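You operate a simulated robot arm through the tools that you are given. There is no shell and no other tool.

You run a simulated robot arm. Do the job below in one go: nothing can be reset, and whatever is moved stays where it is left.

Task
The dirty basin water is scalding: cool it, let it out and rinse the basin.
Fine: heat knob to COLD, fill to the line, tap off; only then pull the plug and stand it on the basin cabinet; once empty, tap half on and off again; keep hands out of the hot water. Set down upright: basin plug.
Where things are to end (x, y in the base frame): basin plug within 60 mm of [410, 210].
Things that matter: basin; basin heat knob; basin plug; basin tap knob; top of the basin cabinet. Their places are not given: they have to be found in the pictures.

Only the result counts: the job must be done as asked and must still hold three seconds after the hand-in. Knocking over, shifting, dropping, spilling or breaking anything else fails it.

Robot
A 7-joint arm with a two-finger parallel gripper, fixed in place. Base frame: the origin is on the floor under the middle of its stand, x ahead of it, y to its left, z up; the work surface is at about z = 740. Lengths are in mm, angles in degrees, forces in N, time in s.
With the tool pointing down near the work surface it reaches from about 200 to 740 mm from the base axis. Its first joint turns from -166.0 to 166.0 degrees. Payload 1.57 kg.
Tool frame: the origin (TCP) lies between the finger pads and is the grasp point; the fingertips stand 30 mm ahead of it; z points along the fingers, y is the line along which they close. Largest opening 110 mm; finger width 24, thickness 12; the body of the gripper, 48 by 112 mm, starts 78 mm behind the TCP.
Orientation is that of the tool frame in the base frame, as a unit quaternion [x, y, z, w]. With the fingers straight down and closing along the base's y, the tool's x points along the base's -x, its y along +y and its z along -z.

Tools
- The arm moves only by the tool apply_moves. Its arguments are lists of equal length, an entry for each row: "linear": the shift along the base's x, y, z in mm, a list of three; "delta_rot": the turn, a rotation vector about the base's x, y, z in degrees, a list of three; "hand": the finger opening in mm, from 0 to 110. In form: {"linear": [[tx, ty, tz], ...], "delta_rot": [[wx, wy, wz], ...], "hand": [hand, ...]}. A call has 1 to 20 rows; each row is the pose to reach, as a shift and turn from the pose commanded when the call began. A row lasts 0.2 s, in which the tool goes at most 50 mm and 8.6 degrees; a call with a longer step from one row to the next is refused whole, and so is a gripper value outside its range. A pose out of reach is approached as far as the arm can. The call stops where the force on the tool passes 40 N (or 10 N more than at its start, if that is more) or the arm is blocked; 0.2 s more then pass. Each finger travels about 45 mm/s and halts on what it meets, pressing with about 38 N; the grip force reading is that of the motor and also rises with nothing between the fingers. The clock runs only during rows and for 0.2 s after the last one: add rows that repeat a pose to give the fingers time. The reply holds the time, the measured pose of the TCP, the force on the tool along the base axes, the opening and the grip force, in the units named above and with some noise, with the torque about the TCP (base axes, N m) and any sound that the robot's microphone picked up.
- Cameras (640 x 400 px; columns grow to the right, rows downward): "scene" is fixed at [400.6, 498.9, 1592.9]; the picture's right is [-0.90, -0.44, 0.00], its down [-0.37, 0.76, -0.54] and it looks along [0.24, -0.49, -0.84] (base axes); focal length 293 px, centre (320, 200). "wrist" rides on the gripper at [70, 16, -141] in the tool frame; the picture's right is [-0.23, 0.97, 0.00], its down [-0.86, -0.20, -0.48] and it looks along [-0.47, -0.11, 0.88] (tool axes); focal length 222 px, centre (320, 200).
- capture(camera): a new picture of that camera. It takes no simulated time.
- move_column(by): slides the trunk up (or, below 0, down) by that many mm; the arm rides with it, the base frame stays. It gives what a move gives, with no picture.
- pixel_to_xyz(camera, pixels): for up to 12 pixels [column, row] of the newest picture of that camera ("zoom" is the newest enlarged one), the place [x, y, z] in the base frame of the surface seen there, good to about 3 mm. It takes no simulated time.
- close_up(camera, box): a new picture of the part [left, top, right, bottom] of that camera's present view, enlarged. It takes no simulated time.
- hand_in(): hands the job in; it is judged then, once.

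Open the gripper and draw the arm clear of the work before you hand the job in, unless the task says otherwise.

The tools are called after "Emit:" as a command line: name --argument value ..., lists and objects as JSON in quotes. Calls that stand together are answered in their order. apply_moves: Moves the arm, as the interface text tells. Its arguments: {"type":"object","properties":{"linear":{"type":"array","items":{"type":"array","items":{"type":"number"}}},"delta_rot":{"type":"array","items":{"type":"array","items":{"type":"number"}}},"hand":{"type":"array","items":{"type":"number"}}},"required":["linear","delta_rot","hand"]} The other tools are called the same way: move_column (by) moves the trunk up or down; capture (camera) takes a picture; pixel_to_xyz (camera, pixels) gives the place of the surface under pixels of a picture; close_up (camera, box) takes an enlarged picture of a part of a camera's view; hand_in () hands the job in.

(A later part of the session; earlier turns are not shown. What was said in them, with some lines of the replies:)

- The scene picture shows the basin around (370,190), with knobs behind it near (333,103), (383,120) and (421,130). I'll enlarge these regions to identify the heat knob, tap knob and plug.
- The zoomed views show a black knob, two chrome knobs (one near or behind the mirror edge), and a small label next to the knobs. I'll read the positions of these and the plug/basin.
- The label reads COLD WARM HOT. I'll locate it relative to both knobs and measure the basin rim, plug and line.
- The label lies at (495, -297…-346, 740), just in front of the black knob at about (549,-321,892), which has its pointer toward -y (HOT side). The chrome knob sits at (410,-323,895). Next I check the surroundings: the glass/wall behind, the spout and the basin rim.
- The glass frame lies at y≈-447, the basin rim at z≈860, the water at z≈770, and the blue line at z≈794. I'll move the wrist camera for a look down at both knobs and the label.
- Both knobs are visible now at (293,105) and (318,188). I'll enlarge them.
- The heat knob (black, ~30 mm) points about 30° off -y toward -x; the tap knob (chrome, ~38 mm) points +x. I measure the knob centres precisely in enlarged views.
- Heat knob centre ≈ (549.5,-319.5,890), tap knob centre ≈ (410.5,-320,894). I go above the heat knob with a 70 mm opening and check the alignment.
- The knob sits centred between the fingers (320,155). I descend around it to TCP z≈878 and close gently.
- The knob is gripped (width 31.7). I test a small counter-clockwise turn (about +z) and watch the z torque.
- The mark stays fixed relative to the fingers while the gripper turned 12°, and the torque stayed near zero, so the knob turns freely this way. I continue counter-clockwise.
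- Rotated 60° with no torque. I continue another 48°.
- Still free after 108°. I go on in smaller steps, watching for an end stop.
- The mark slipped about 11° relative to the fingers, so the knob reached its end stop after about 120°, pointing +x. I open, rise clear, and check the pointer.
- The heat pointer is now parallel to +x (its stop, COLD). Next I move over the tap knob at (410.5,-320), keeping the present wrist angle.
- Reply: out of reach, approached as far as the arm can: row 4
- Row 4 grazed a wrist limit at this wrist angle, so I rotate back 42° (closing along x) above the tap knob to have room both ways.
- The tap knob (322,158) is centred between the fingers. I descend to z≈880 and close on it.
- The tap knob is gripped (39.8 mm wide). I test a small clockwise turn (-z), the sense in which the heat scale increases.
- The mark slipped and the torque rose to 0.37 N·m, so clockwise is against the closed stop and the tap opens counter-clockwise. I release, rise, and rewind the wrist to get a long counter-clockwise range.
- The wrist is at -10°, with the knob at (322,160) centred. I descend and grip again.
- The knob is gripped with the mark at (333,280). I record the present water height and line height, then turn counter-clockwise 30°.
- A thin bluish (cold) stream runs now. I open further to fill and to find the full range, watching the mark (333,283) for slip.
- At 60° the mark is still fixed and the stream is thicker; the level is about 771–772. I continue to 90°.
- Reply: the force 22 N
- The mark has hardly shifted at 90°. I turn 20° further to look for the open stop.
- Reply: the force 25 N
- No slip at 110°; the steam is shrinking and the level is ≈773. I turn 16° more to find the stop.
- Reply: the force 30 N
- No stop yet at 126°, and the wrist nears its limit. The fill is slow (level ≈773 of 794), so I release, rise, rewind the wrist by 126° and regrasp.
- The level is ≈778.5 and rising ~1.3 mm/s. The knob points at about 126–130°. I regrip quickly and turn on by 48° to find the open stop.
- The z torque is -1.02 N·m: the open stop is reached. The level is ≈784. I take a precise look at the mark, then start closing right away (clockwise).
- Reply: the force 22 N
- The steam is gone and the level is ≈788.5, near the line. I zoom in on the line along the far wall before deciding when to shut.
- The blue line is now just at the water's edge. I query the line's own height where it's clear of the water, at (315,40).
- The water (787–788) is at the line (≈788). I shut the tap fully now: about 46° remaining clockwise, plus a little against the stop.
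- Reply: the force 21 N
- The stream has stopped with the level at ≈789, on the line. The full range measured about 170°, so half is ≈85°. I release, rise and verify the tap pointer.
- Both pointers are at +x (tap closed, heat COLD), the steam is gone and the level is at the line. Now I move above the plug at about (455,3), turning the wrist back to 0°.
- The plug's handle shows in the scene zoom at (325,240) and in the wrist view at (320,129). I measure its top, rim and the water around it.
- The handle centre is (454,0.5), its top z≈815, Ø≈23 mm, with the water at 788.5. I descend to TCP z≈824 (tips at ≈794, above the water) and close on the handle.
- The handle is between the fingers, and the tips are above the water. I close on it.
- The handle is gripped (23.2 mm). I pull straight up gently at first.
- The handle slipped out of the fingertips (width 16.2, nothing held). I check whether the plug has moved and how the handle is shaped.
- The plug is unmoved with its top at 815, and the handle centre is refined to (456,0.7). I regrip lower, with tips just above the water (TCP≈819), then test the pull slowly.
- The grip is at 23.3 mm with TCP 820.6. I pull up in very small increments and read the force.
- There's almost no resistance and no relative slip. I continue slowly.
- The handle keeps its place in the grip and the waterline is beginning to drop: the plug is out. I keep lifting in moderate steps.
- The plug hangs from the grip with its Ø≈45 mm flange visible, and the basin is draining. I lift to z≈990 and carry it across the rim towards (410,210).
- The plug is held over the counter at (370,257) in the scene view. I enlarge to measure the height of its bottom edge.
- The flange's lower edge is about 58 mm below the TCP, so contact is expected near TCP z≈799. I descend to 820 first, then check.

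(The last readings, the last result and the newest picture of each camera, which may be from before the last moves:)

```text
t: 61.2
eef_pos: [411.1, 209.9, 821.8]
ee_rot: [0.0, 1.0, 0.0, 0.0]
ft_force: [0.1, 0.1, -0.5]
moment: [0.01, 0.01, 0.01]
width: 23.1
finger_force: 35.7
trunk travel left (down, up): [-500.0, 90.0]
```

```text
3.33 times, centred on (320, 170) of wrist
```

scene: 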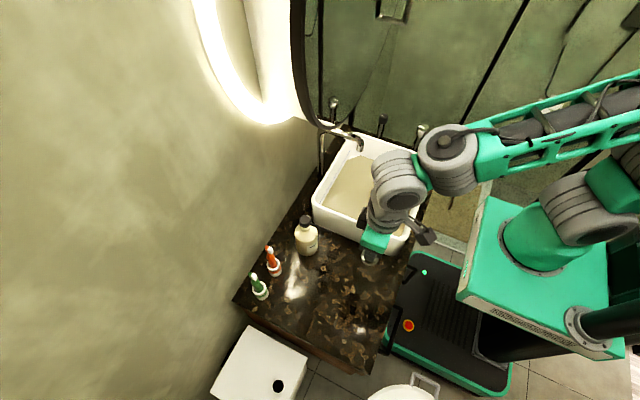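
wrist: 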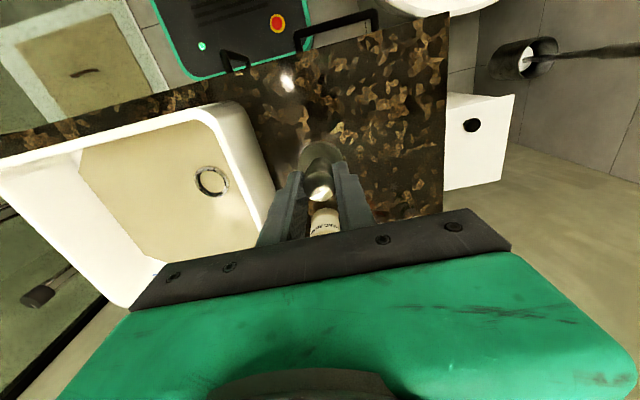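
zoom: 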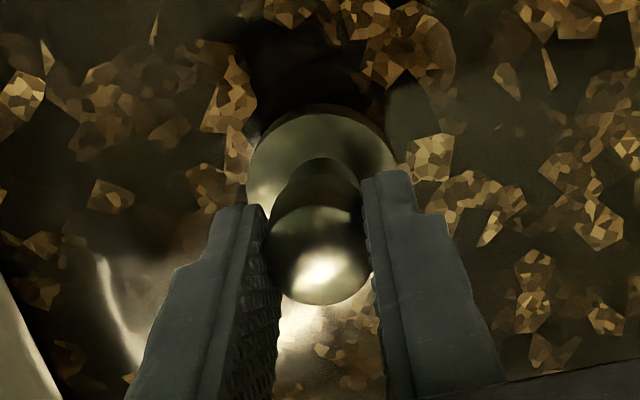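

No contact yet at 821.8 (force ≈ -0.5). I lower in small steps towards 803.

Emit:
apply_moves --linear '[[0, 0, -4], [0, 0, -8], [0, 0, -12], [0, 0, -15], [0, 0, -17]]' --delta_rot '[[0, 0, 0], [0, 0, 0], [0, 0, 0], [0, 0, 0], [0, 0, 0]]' --hand '[4, 4, 4, 4, 4]'

Emit:
close_up --camera "scene" --box '[340, 250, 390, 300]'

Emit:
pixel_to_xyz --camera "zoom" --pixels '[[180, 240], [200, 270], [220, 290], [250, 300], [200, 300], [240, 330]]'

```text
t: 62.4
eef_pos: [411.1, 209.0, 805.2]
ee_rot: [0.0, 1.0, 0.0, 0.0]
ft_force: [-0.1, -0.7, -0.5]
moment: [-0.02, 0.03, -0.02]
width: 23.0
finger_force: 35.7
trunk travel left (down, up): [-500.0, 90.0]
```

```text
8.00 times, centred on (365, 275) of scene
```

zoom: 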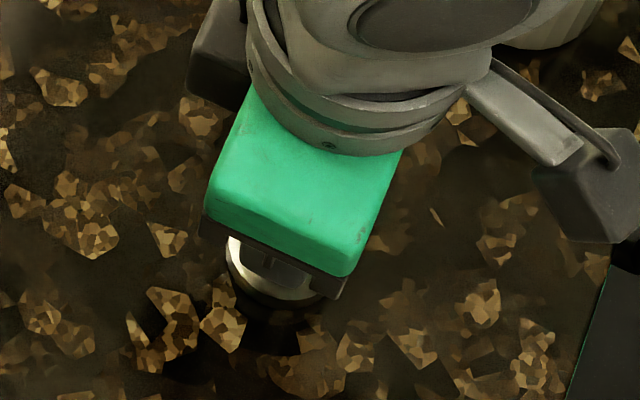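

```text
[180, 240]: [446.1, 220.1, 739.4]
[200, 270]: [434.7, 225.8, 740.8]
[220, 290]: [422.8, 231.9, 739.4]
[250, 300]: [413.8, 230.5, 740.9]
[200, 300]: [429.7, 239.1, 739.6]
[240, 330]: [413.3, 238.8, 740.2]
```

No contact at 805. I continue down in 1 mm steps, watching the z force.

Emit:
apply_moves --linear '[[0, 0, -1], [0, 0, -2], [0, 0, -3], [0, 0, -3]]' --delta_rot '[[0, 0, 0], [0, 0, 0], [0, 0, 0], [0, 0, 0]]' --hand '[4, 4, 4, 4]'

Emit:
close_up --camera "wrist" --box '[260, 110, 380, 230]'

Emit:
pixel_to_xyz --camera "zoom" --pixels '[[320, 130], [280, 150], [370, 150], [256, 175], [320, 108], [320, 98], [320, 88], [390, 165]]'

```text
t: 63.4
eef_pos: [410.7, 210.8, 802.1]
ee_rot: [0.0, 1.0, 0.001, 0.001]
ft_force: [-3.2, 4.0, 15.5]
moment: [0.0, 0.29, -0.05]
width: 23.4
finger_force: 36.1
trunk travel left (down, up): [-500.0, 90.0]
```

```text
3.33 times, centred on (320, 170) of wrist
```

zoom: 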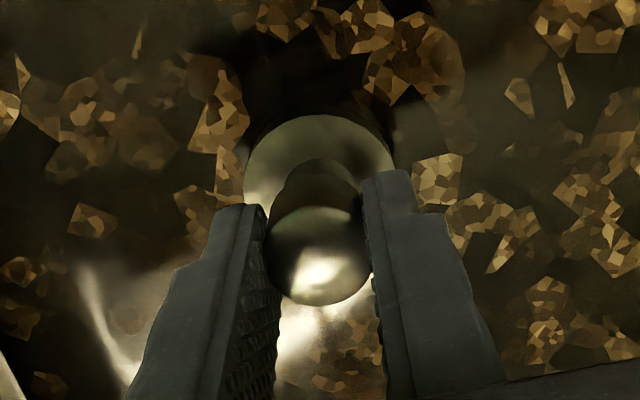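

```text
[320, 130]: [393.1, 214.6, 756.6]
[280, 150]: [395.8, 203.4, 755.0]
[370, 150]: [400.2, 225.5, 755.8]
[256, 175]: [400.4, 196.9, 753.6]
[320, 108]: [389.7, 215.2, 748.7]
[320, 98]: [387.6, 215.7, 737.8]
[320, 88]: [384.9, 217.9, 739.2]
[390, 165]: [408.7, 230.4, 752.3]
```

Contact at 15.5 N: the plug stands on the counter (flange top ≈755). I ease up 1 mm, then open the fingers and withdraw.

Emit:
apply_moves --linear '[[0, 0, 1], [0, 0, 1]]' --delta_rot '[[0, 0, 0], [0, 0, 0]]' --hand '[4, 4]'

Emit:
apply_moves --linear '[[0, 0, 0], [0, 0, 0], [0, 0, 0], [0, 0, 0], [0, 0, 0], [0, 0, 20], [0, 0, 50], [0, 0, 90], [0, 0, 130], [0, 0, 170]]' --delta_rot '[[0, 0, 0], [0, 0, 0], [0, 0, 0], [0, 0, 0], [0, 0, 0], [0, 0, 0], [0, 0, 0], [0, 0, 0], [0, 0, 0], [0, 0, 0]]' --hand '[25, 30, 40, 50, 60, 60, 60, 60, 60, 60]'

Emit:
capture --camera "wrist"

Emit:
capture --camera "scene"

```text
t: 64.0
eef_pos: [410.6, 211.2, 802.7]
ee_rot: [0.0, 1.0, 0.0, 0.001]
ft_force: [2.3, 4.4, 9.6]
moment: [0.07, 0.03, -0.01]
width: 23.0
finger_force: 35.1
trunk travel left (down, up): [-500.0, 90.0]
```

```text
t: 66.2
eef_pos: [409.4, 212.1, 971.4]
ee_rot: [0.0, 1.0, -0.001, 0.0]
ft_force: [-0.2, 0.1, -0.3]
moment: [-0.02, -0.04, -0.02]
width: 60.1
finger_force: 0.0
trunk travel left (down, up): [-500.0, 90.0]
```

```text
taken
```

wrist: 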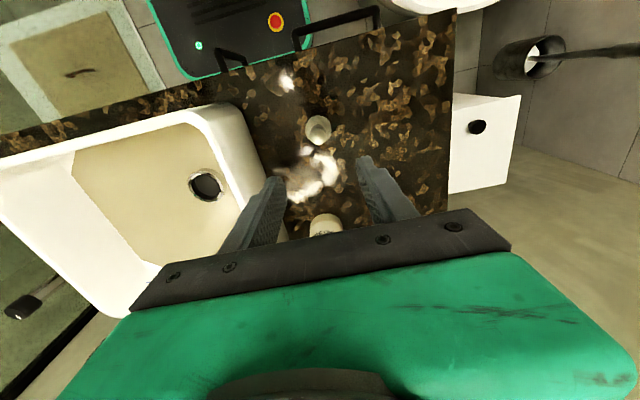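

```text
taken
```

scene: 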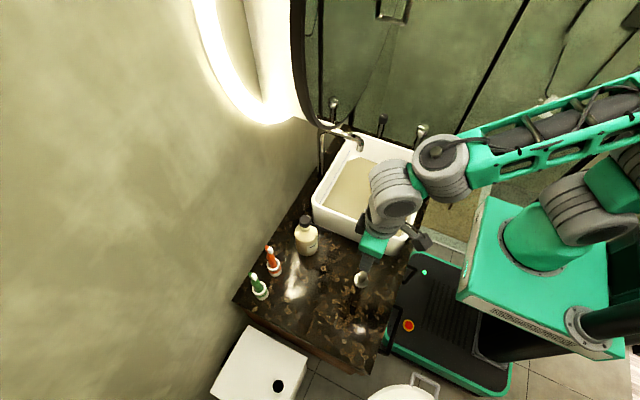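

The plug stands upright on the counter at (318,130) in the wrist view; I check its position. The basin is draining, and meanwhile I move back above the tap knob.

Emit:
pixel_to_xyz --camera "wrist" --pixels '[[318, 125], [318, 133], [312, 136], [205, 185], [150, 160]]'

Emit:
apply_moves --linear '[[0, 0, 30], [0, 0, 60], [0, -30, 60], [0, -70, 60], [0, -110, 60], [0, -150, 60], [0, -190, 60], [0, -230, 60], [0, -270, 60], [0, -310, 60], [0, -350, 60], [0, -390, 60], [0, -430, 60], [0, -470, 60], [0, -510, 60], [0, -530, 60], [0.5, -532, 40], [0.5, -532, -10], [0.5, -532, -10]]' --delta_rot '[[0, 0, 0], [0, 0, 0], [0, 0, 0], [0, 0, 0], [0, 0, 0], [0, 0, 0], [0, 0, 0], [0, 0, 0], [0, 0, 0], [0, 0, 0], [0, 0, 0], [0, 0, 0], [0, 0, 0], [0, 0, 0], [0, 0, 0], [0, 0, 0], [0, 0, 0], [0, 0, 0], [0, 0, 0]]' --hand '[76, 76, 76, 76, 76, 76, 76, 76, 76, 76, 76, 76, 76, 76, 76, 76, 76, 76, 76]'

Emit:
capture --camera "scene"

Emit:
capture --camera "wrist"

```text
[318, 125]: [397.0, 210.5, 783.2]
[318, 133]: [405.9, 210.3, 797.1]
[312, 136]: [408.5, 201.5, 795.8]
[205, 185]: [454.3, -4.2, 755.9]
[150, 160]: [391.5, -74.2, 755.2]
```

```text
t: 70.2
eef_pos: [411.6, -318.2, 961.5]
ee_rot: [0.0, 1.0, 0.0, -0.001]
ft_force: [0.1, -0.4, -0.3]
moment: [0.04, 0.0, 0.03]
width: 75.8
finger_force: 0.1
trunk travel left (down, up): [-500.0, 90.0]
```

```text
taken
```

scene: 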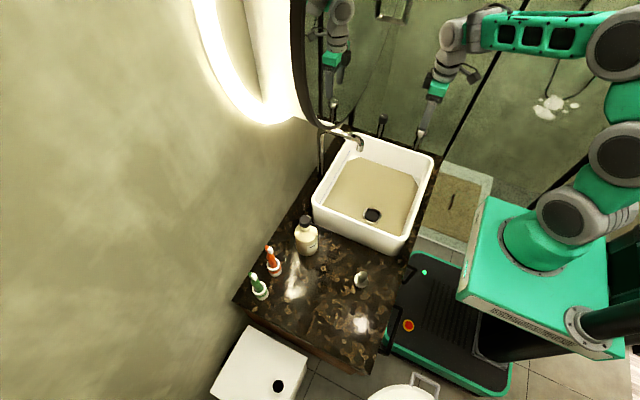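

```text
taken
```

wrist: 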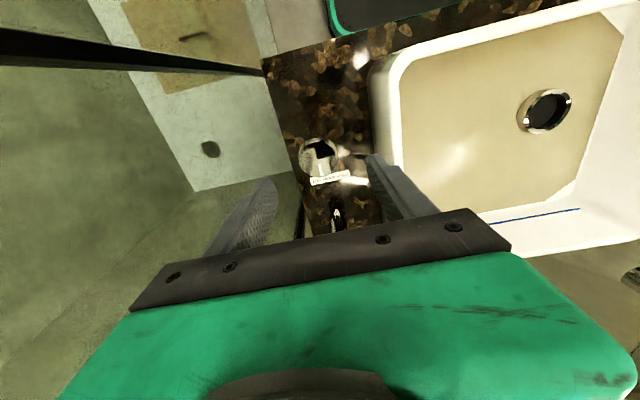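

The plug stands at about (406,210), well within tolerance. Now I check the remaining water level in the basin.

Emit:
close_up --camera "scene" --box '[310, 130, 440, 230]'

Emit:
pixel_to_xyz --camera "zoom" --pixels '[[200, 250], [420, 300], [200, 330], [300, 200], [350, 230], [250, 340], [310, 270], [440, 200]]'

Emit:
close_up --camera "scene" --box '[335, 250, 385, 300]'

```text
4.00 times, centred on (375, 180) of scene
```

zoom: 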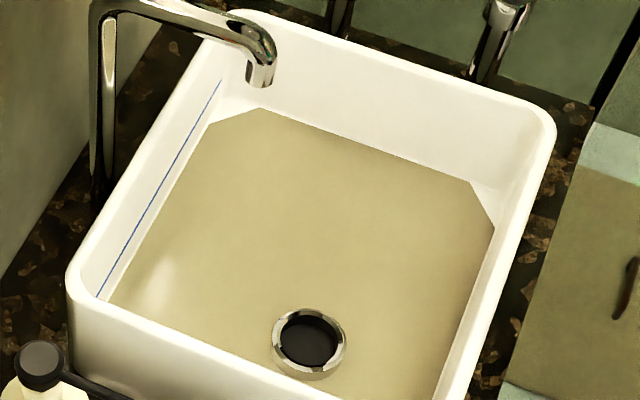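

```text
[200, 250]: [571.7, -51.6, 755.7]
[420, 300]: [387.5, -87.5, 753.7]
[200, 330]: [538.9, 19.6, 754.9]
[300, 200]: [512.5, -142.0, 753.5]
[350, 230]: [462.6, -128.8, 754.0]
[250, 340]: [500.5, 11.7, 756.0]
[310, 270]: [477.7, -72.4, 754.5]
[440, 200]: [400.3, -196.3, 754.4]
```

```text
8.00 times, centred on (360, 275) of scene
```

zoom: 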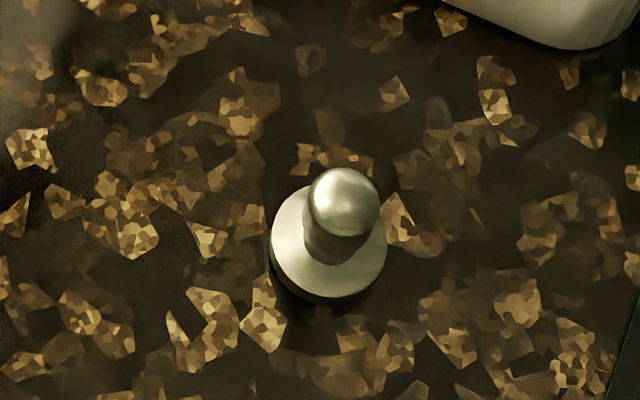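

The surface reads ≈754.5 now (≈755.5 four seconds earlier), with the drain ring clear. I wait about 4 s to see whether it still falls.

Emit:
apply_moves --linear '[[0, 0, 0], [0, 0, 0], [0, 0, 0], [0, 0, 0], [0, 0, 0], [0, 0, 0], [0, 0, 0], [0, 0, 0], [0, 0, 0], [0, 0, 0], [0, 0, 0], [0, 0, 0], [0, 0, 0], [0, 0, 0], [0, 0, 0], [0, 0, 0], [0, 0, 0], [0, 0, 0], [0, 0, 0], [0, 0, 0]]' --delta_rot '[[0, 0, 0], [0, 0, 0], [0, 0, 0], [0, 0, 0], [0, 0, 0], [0, 0, 0], [0, 0, 0], [0, 0, 0], [0, 0, 0], [0, 0, 0], [0, 0, 0], [0, 0, 0], [0, 0, 0], [0, 0, 0], [0, 0, 0], [0, 0, 0], [0, 0, 0], [0, 0, 0], [0, 0, 0], [0, 0, 0]]' --hand '[76, 76, 76, 76, 76, 76, 76, 76, 76, 76, 76, 76, 76, 76, 76, 76, 76, 76, 76, 76]'

Emit:
close_up --camera "scene" --box '[310, 130, 440, 230]'

Emit:
pixel_to_xyz --camera "zoom" --pixels '[[200, 250], [420, 300], [200, 330], [300, 200], [350, 230], [250, 340], [310, 270], [440, 200], [278, 340], [310, 340], [210, 115], [480, 190]]'

```text
t: 74.4
eef_pos: [411.4, -319.4, 962.1]
ee_rot: [0.0, 1.0, 0.0, 0.0]
ft_force: [0.0, 0.3, 0.5]
moment: [-0.03, 0.03, 0.0]
width: 76.0
finger_force: 0.1
trunk travel left (down, up): [-500.0, 90.0]
```

```text
4.00 times, centred on (375, 180) of scene
```

zoom: 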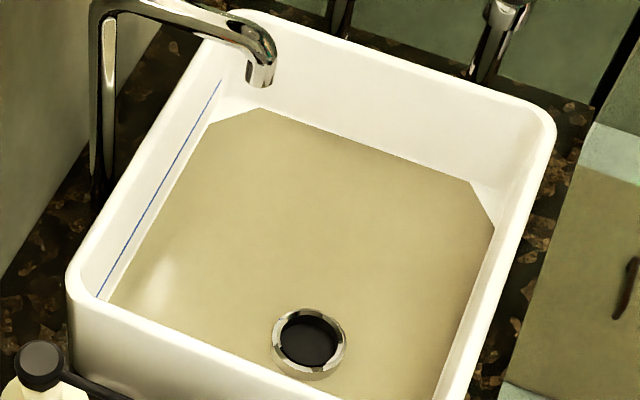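

```text
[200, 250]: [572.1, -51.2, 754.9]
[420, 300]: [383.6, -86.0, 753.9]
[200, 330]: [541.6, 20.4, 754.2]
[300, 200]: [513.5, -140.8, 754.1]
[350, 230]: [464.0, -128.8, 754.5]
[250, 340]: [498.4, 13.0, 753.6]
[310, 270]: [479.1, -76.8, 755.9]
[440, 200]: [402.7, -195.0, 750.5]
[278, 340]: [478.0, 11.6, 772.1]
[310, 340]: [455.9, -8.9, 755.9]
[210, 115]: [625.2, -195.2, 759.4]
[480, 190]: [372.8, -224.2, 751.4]
```

The surface and picture are unchanged from 4 s before (≈754, the floor): the water is out and only a dirty film remains. Now I descend on the tap knob, centred at (410.5,-320), and grip it.

Emit:
apply_moves --linear '[[0.5, 1.5, -25], [0.5, 1.5, -50], [0.5, 1.5, -70], [0.5, 1.5, -81], [0.5, 1.5, -81], [0.5, 1.5, -81], [0.5, 1.5, -81], [0.5, 1.5, -81]]' --delta_rot '[[0, 0, 0], [0, 0, 0], [0, 0, 0], [0, 0, 0], [0, 0, 0], [0, 0, 0], [0, 0, 0], [0, 0, 0]]' --hand '[76, 76, 76, 76, 50, 36, 32, 32]'

Emit:
close_up --camera "wrist" --box '[296, 160, 344, 230]'

```text
t: 76.2
eef_pos: [412.2, -321.0, 881.0]
ee_rot: [-0.001, 1.0, 0.0, -0.001]
ft_force: [0.3, 2.4, -1.5]
moment: [0.22, -0.31, -0.05]
width: 39.7
finger_force: 28.4
trunk travel left (down, up): [-500.0, 90.0]
```

```text
5.71 times, centred on (320, 195) of wrist
```

zoom: 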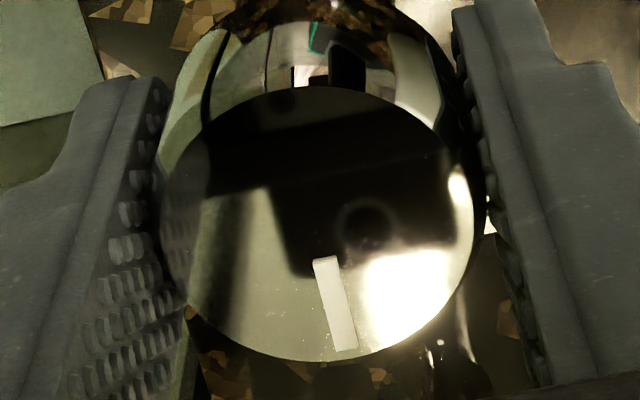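

The knob is gripped at closed. I turn counter-clockwise to about half (86° of ≈170°).

Emit:
apply_moves --linear '[[0, 0, 0], [0, 0, 0], [0, 0, 0], [0, 0, 0], [0, 0, 0], [0, 0, 0], [0, 0, 0], [0, 0, 0], [0, 0, 0], [0, 0, 0], [0, 0, 0]]' --delta_rot '[[0, 0, 8], [0, 0, 16], [0, 0, 24], [0, 0, 32], [0, 0, 40], [0, 0, 48], [0, 0, 56], [0, 0, 64], [0, 0, 72], [0, 0, 80], [0, 0, 86]]' --hand '[32, 32, 32, 32, 32, 32, 32, 32, 32, 32, 32]'

Emit:
close_up --camera "wrist" --box '[296, 160, 344, 230]'

Emit:
close_up --camera "scene" --box '[310, 130, 440, 230]'

Emit:
pixel_to_xyz --camera "zoom" --pixels '[[200, 250], [420, 300], [300, 200], [350, 230], [250, 340]]'

```text
t: 78.6
eef_pos: [410.3, -318.5, 880.3]
ee_rot: [-0.683, 0.73, 0.001, -0.001]
ft_force: [-6.6, 27.5, -12.7]
moment: [-0.06, -0.62, -0.06]
width: 40.0
finger_force: 45.2
trunk travel left (down, up): [-500.0, 90.0]
```

```text
5.71 times, centred on (320, 195) of wrist
```

zoom: 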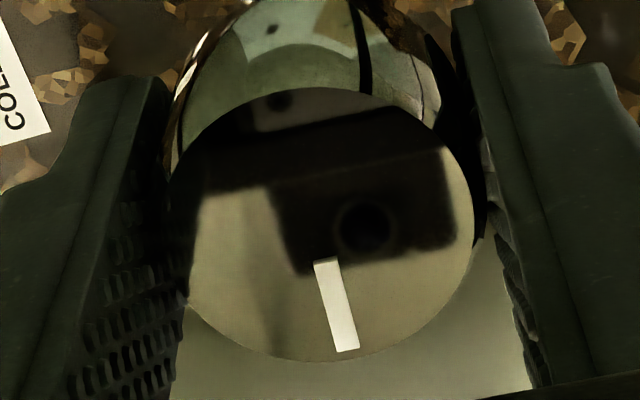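

```text
4.00 times, centred on (375, 180) of scene
```

zoom: 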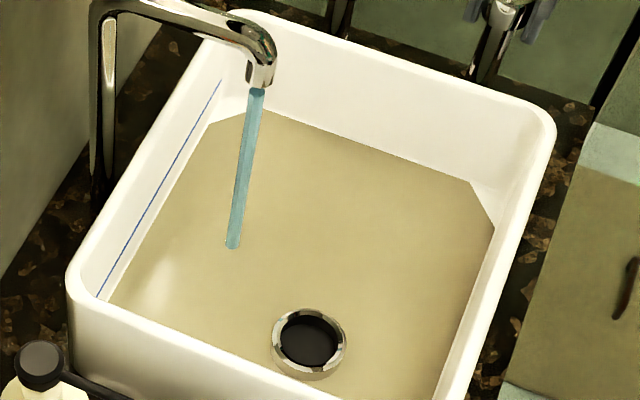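

```text
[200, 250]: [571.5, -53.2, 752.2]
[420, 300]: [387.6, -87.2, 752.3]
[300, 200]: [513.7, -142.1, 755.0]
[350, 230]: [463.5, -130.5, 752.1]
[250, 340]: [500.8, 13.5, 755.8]
```

The tap runs at about 84° (half), with a steady stream. I hold it here to rinse and watch the film's colour.

Emit:
apply_moves --linear '[[0, 0, 0], [0, 0, 0], [0, 0, 0], [0, 0, 0], [0, 0, 0], [0, 0, 0], [0, 0, 0], [0, 0, 0], [0, 0, 0], [0, 0, 0], [0, 0, 0], [0, 0, 0], [0, 0, 0], [0, 0, 0], [0, 0, 0]]' --delta_rot '[[0, 0, 0], [0, 0, 0], [0, 0, 0], [0, 0, 0], [0, 0, 0], [0, 0, 0], [0, 0, 0], [0, 0, 0], [0, 0, 0], [0, 0, 0], [0, 0, 0], [0, 0, 0], [0, 0, 0], [0, 0, 0], [0, 0, 0]]' --hand '[32, 32, 32, 32, 32, 32, 32, 32, 32, 32, 32, 32, 32, 32, 32]'

Emit:
close_up --camera "scene" --box '[310, 130, 440, 230]'

Emit:
pixel_to_xyz --camera "zoom" --pixels '[[200, 250], [420, 300], [300, 200], [350, 230], [250, 340]]'

```text
t: 81.8
eef_pos: [410.8, -318.5, 880.1]
ee_rot: [-0.682, 0.731, 0.001, -0.001]
ft_force: [-10.3, 24.6, -17.5]
moment: [-0.11, -0.66, -0.01]
width: 39.9
finger_force: 45.0
trunk travel left (down, up): [-500.0, 90.0]
```

```text
4.00 times, centred on (375, 180) of scene
```

zoom: 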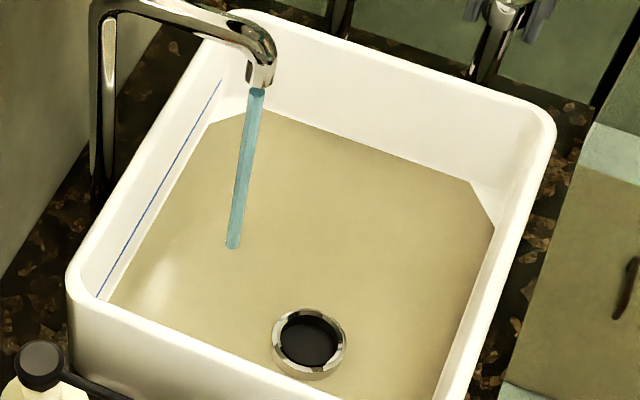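

```text
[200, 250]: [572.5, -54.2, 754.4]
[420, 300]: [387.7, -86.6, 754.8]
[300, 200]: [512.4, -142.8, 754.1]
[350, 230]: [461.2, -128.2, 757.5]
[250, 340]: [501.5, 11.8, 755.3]
```

There's no visible change in the film yet. I hold the rinse another 4 s and compare.

Emit:
apply_moves --linear '[[0, 0, 0], [0, 0, 0], [0, 0, 0], [0, 0, 0], [0, 0, 0], [0, 0, 0], [0, 0, 0], [0, 0, 0], [0, 0, 0], [0, 0, 0], [0, 0, 0], [0, 0, 0], [0, 0, 0], [0, 0, 0], [0, 0, 0], [0, 0, 0], [0, 0, 0], [0, 0, 0], [0, 0, 0], [0, 0, 0]]' --delta_rot '[[0, 0, 0], [0, 0, 0], [0, 0, 0], [0, 0, 0], [0, 0, 0], [0, 0, 0], [0, 0, 0], [0, 0, 0], [0, 0, 0], [0, 0, 0], [0, 0, 0], [0, 0, 0], [0, 0, 0], [0, 0, 0], [0, 0, 0], [0, 0, 0], [0, 0, 0], [0, 0, 0], [0, 0, 0], [0, 0, 0]]' --hand '[32, 32, 32, 32, 32, 32, 32, 32, 32, 32, 32, 32, 32, 32, 32, 32, 32, 32, 32, 32]'

Emit:
close_up --camera "scene" --box '[310, 130, 440, 230]'

Emit:
close_up --camera "wrist" --box '[0, 0, 640, 400]'

```text
t: 86.0
eef_pos: [410.3, -318.4, 880.9]
ee_rot: [-0.682, 0.731, 0.001, 0.0]
ft_force: [-11.3, 23.4, -17.3]
moment: [-0.03, -0.58, -0.03]
width: 39.8
finger_force: 44.9
trunk travel left (down, up): [-500.0, 90.0]
```

```text
4.00 times, centred on (375, 180) of scene
```

zoom: 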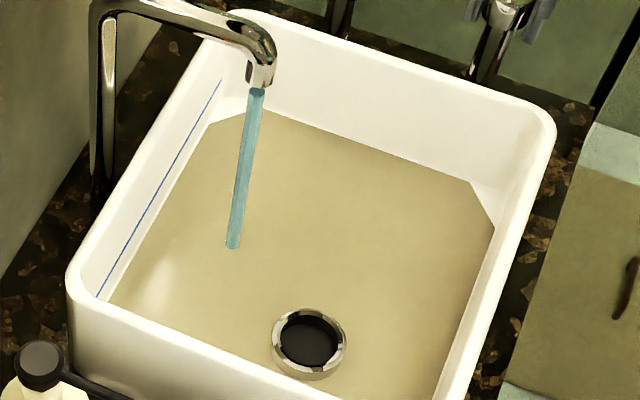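

```text
1.00 times, centred on (320, 200) of wrist (not enlarged: the box is as wide or as high as the picture)
```

zoom: 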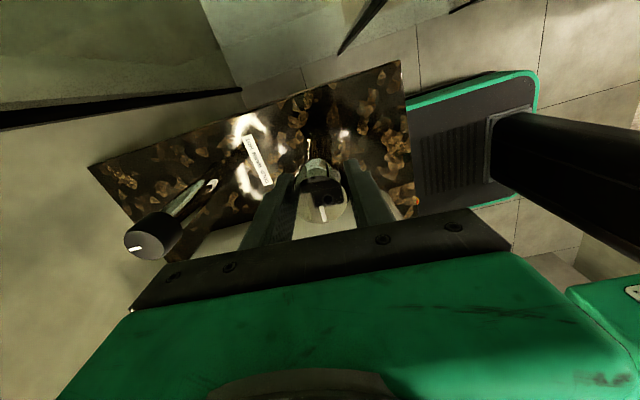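

There's no visible change in the film. Before closing, I check the white floor corners' height against the tan surface to judge whether it's a film on the floor.

Emit:
close_up --camera "scene" --box '[352, 140, 442, 210]'

Emit:
pixel_to_xyz --camera "zoom" --pixels '[[470, 290], [478, 300], [490, 320], [450, 275], [440, 290], [430, 300], [460, 320], [300, 230], [420, 250], [500, 340]]'

```text
5.71 times, centred on (397, 175) of scene
```

zoom: 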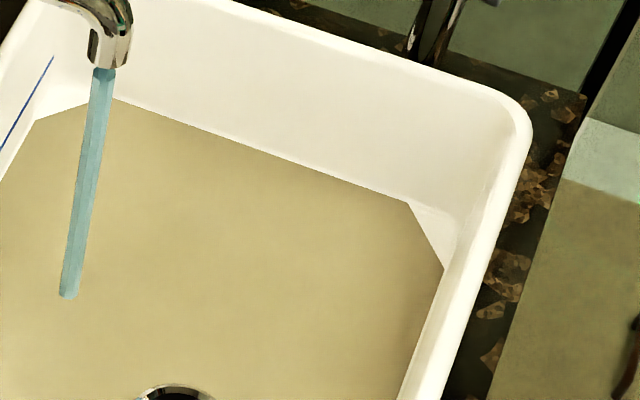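

```text
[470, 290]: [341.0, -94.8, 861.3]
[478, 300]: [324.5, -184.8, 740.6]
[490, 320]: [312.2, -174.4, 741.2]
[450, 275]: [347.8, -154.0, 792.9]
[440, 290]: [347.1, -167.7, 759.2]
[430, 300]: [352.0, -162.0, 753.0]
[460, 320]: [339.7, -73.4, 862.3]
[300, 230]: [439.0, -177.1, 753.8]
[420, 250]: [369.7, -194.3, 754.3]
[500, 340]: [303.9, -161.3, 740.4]
```

I query the white corner patch directly and the stream's foot.

Emit:
pixel_to_xyz --camera "zoom" --pixels '[[425, 222], [420, 214], [432, 235], [438, 245], [430, 225], [425, 240], [68, 296], [170, 395], [60, 100], [75, 95], [180, 388], [90, 300]]'

```text
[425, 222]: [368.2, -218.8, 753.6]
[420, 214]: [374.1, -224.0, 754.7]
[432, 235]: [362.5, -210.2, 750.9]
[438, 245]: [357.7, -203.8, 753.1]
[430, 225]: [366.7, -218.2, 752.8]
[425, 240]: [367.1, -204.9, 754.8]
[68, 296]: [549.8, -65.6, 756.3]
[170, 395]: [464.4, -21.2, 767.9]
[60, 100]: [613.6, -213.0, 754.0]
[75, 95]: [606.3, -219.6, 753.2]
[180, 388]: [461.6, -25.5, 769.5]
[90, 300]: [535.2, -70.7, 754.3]
```

The tan layer lies on the floor (754 vs 753), so the basin is empty and only a film is left. I let the half-open tap rinse a bit longer and look again.

Emit:
apply_moves --linear '[[0, 0, 0], [0, 0, 0], [0, 0, 0], [0, 0, 0], [0, 0, 0], [0, 0, 0], [0, 0, 0], [0, 0, 0], [0, 0, 0], [0, 0, 0], [0, 0, 0], [0, 0, 0], [0, 0, 0], [0, 0, 0], [0, 0, 0], [0, 0, 0], [0, 0, 0], [0, 0, 0], [0, 0, 0], [0, 0, 0]]' --delta_rot '[[0, 0, 0], [0, 0, 0], [0, 0, 0], [0, 0, 0], [0, 0, 0], [0, 0, 0], [0, 0, 0], [0, 0, 0], [0, 0, 0], [0, 0, 0], [0, 0, 0], [0, 0, 0], [0, 0, 0], [0, 0, 0], [0, 0, 0], [0, 0, 0], [0, 0, 0], [0, 0, 0], [0, 0, 0], [0, 0, 0]]' --hand '[32, 32, 32, 32, 32, 32, 32, 32, 32, 32, 32, 32, 32, 32, 32, 32, 32, 32, 32, 32]'

Emit:
apply_moves --linear '[[0, 0, 0], [0, 0, 0], [0, 0, 0], [0, 0, 0], [0, 0, 0], [0, 0, 0], [0, 0, 0], [0, 0, 0], [0, 0, 0], [0, 0, 0], [0, 0, 0], [0, 0, 0], [0, 0, 0], [0, 0, 0], [0, 0, 0], [0, 0, 0], [0, 0, 0], [0, 0, 0], [0, 0, 0], [0, 0, 0]]' --delta_rot '[[0, 0, 0], [0, 0, 0], [0, 0, 0], [0, 0, 0], [0, 0, 0], [0, 0, 0], [0, 0, 0], [0, 0, 0], [0, 0, 0], [0, 0, 0], [0, 0, 0], [0, 0, 0], [0, 0, 0], [0, 0, 0], [0, 0, 0], [0, 0, 0], [0, 0, 0], [0, 0, 0], [0, 0, 0], [0, 0, 0]]' --hand '[32, 32, 32, 32, 32, 32, 32, 32, 32, 32, 32, 32, 32, 32, 32, 32, 32, 32, 32, 32]'

Emit:
close_up --camera "scene" --box '[310, 130, 440, 230]'

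```text
t: 90.2
eef_pos: [409.7, -319.3, 881.0]
ee_rot: [-0.682, 0.731, 0.001, -0.001]
ft_force: [-11.7, 22.0, -14.9]
moment: [-0.01, -0.54, -0.03]
width: 39.7
finger_force: 45.3
trunk travel left (down, up): [-500.0, 90.0]
```

```text
t: 94.4
eef_pos: [409.6, -317.9, 879.6]
ee_rot: [-0.682, 0.731, 0.001, 0.0]
ft_force: [-12.8, 22.6, -14.9]
moment: [-0.06, -0.53, 0.0]
width: 40.0
finger_force: 45.3
trunk travel left (down, up): [-500.0, 90.0]
```

```text
4.00 times, centred on (375, 180) of scene
```

zoom: 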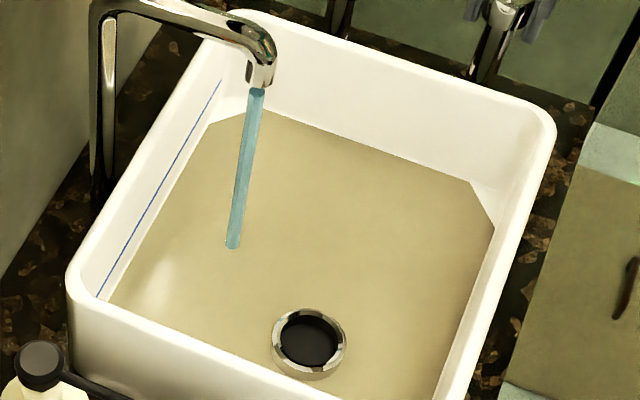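

The film's look hardly changes; the rinse has run ~16 s at half. I close the tap now, clockwise back to its stop.

Emit:
apply_moves --linear '[[0, 0, 0], [0, 0, 0], [0, 0, 0], [0, 0, 0], [0, 0, 0], [0, 0, 0], [0, 0, 0], [0, 0, 0], [0, 0, 0], [0, 0, 0], [0, 0, 0], [0, 0, 0], [0, 0, 0]]' --delta_rot '[[0, 0, -8], [0, 0, -16], [0, 0, -24], [0, 0, -32], [0, 0, -40], [0, 0, -48], [0, 0, -56], [0, 0, -64], [0, 0, -72], [0, 0, -80], [0, 0, -86], [0, 0, -90], [0, 0, -92]]' --hand '[32, 32, 32, 32, 32, 32, 32, 32, 32, 32, 32, 32, 32]'

Emit:
close_up --camera "scene" --box '[310, 130, 440, 230]'

Emit:
close_up --camera "wrist" --box '[296, 160, 344, 230]'

```text
t: 97.2
eef_pos: [411.5, -320.6, 881.9]
ee_rot: [0.052, 0.999, -0.001, 0.0]
ft_force: [-6.2, 17.2, -8.5]
moment: [0.63, 0.38, 0.34]
width: 39.7
finger_force: 44.6
trunk travel left (down, up): [-500.0, 90.0]
```

```text
4.00 times, centred on (375, 180) of scene
```

zoom: 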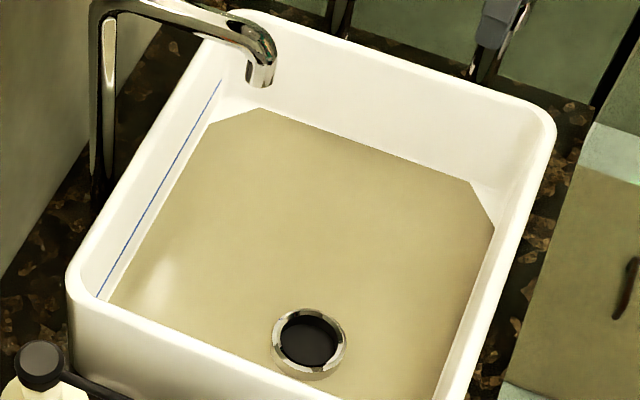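

```text
5.71 times, centred on (320, 195) of wrist
```

zoom: 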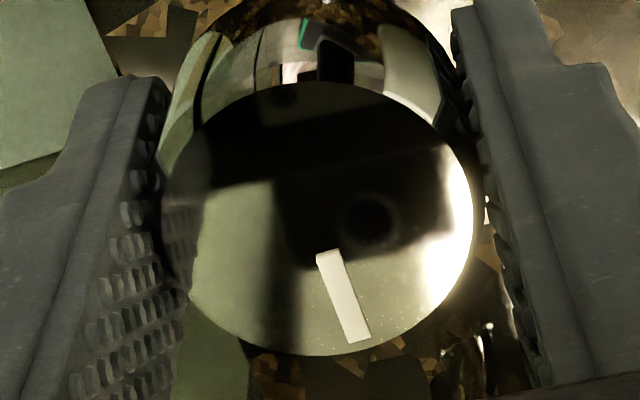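

The stream is off with the knob on its stop (torque 0.34). I release, rise, and inspect the pointers, the basin floor and the plug.

Emit:
apply_moves --linear '[[0, 0, 0], [0, 0, 0], [0, 0, 0], [0, 0, 0], [0, 0, 40], [0, 0, 80], [0, 0, 120], [0, 0, 160]]' --delta_rot '[[0, 0, 0], [0, 0, 0], [0, 0, 0], [0, 0, 0], [0, 0, 0], [0, 0, 0], [0, 0, 0], [0, 0, 0]]' --hand '[50, 65, 76, 76, 76, 76, 76, 76]'

Emit:
close_up --camera "scene" --box '[370, 110, 434, 150]'

Emit:
capture --camera "wrist"

Emit:
capture --camera "scene"

```text
t: 99.0
eef_pos: [412.4, -321.0, 1041.5]
ee_rot: [0.052, 0.999, 0.0, 0.0]
ft_force: [1.0, 0.1, -0.5]
moment: [-0.01, -0.01, 0.02]
width: 76.2
finger_force: 0.1
trunk travel left (down, up): [-500.0, 90.0]
```

```text
10.00 times, centred on (402, 130) of scene
```

zoom: 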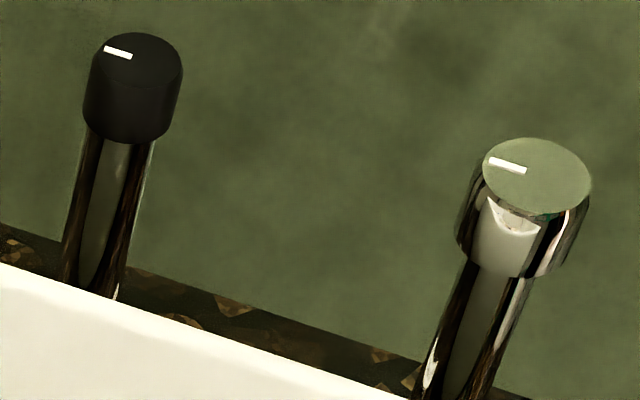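

```text
taken
```

wrist: 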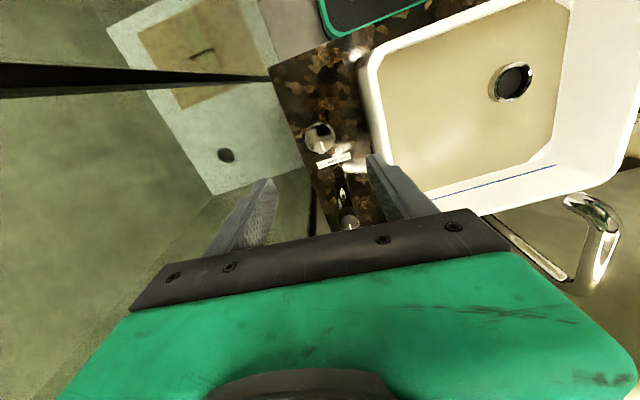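

```text
taken
```

scene: 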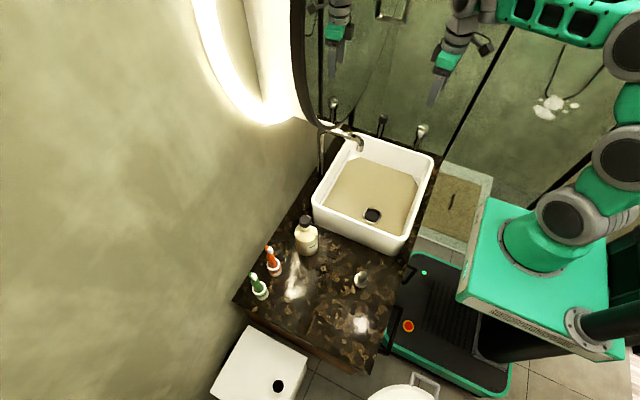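

Both pointers are at +x (tap closed, COLD) and the plug stands on the counter at (361,279). I retreat to the start pose with the gripper open and take final looks.

Emit:
apply_moves --linear '[[-8, 25, 20], [-16, 50, 40], [-24, 80, 60], [-32, 110, 80], [-40, 140, 100], [-47, 167, 110], [-47, 167, 110], [-47, 167, 110], [-47, 167, 110], [-47, 167, 110]]' --delta_rot '[[0, 0, 3], [0, 0, 6], [0, 0, 6], [0, 0, 6], [0, 0, 6], [0, 0, 6], [0, 0, 6], [0, 0, 6], [0, 0, 6], [0, 0, 6]]' --hand '[90, 100, 110, 110, 110, 110, 110, 110, 110, 110]'

Emit:
capture --camera "scene"

Emit:
capture --camera "wrist"

Emit:
close_up --camera "scene" --box '[310, 130, 440, 230]'

Emit:
pixel_to_xyz --camera "zoom" --pixels '[[200, 250], [420, 300], [300, 200], [350, 230], [250, 340], [400, 350]]'

Emit:
pixel_to_xyz --camera "scene" --pixels '[[362, 276], [360, 281], [357, 281], [365, 280]]'

```text
t: 101.2
eef_pos: [365.8, -154.0, 1150.3]
ee_rot: [0.0, 1.0, 0.0, -0.001]
ft_force: [0.0, 1.1, 0.0]
moment: [0.0, -0.01, 0.0]
width: 109.9
finger_force: 0.1
trunk travel left (down, up): [-500.0, 90.0]
```

```text
taken
```

scene: 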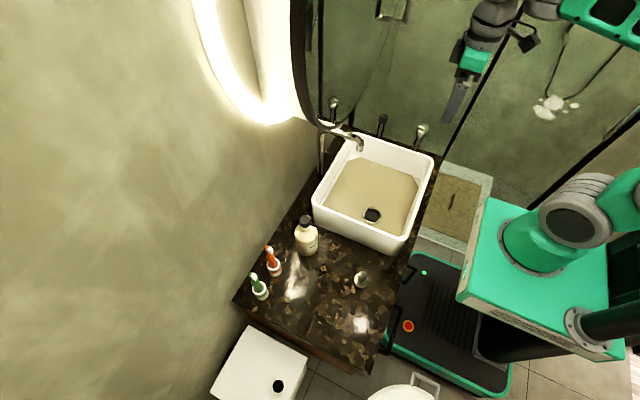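

```text
taken
```

wrist: 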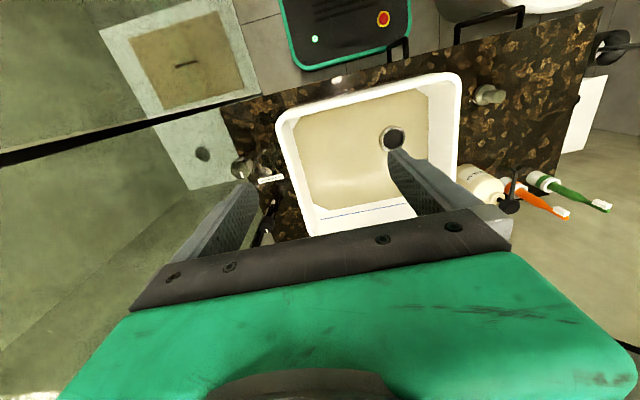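

```text
4.00 times, centred on (375, 180) of scene
```

zoom: 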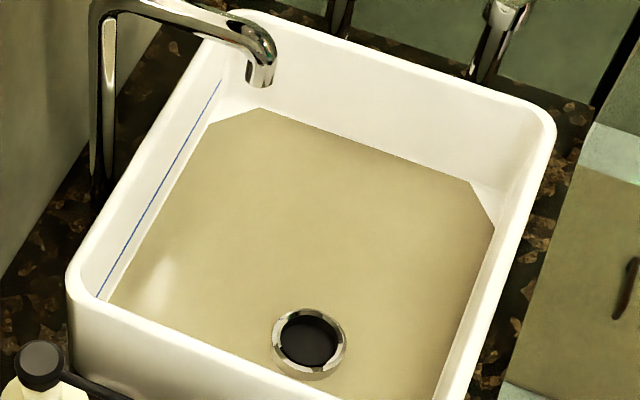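

```text
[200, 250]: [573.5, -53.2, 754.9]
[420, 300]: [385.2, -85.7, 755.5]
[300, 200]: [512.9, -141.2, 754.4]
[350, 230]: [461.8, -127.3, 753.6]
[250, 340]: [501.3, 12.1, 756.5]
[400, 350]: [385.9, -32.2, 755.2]
```

```text
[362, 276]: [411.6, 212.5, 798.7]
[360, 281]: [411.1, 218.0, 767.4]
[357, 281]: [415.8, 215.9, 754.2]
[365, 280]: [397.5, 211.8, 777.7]
```

The end state: the plug is upright at about (411,212), the tap and heat pointers are at +x (off, COLD), the basin is drained to its floor (≈754), the gripper is open and the arm is back at its start pose. A tan layer on the basin floor looked the same before and after about 16 s of half-flow rinsing, so I can't confirm from the pictures that the rinse cleared it. Every asked step is done, so I hand in.

Emit:
hand_in

```text
The job is handed in.
```

I did every step and handed the job in, but I can't confirm the rinse cleaned the basin. A tan layer on the basin floor looked the same before and after about 16 s of rinsing at half flow.

- **Cooling:** I turned the heat knob to its COLD stop and filled with cold water to the blue line (about z = 788). I then shut the tap. The steam had gone before I reached for the plug, and the fingertips stayed just above the water.
- **Plug:** My first grip slipped off the handle without moving the plug. The second, lower grip pulled it out cleanly. It now stands upright on the basin cabinet at about (411, 212), within a few millimetres of the target.
- **Draining:** The basin emptied to its floor. The level held steady for several seconds before I started the rinse.
- **Rinse:** I opened the tap to about 84° of a measured range of roughly 170°, so close to half, then closed it again. It is back on its closed stop, and the heat knob still points to COLD.

Nothing else was touched or shifted. The gripper is open and the arm is back at its starting pose.
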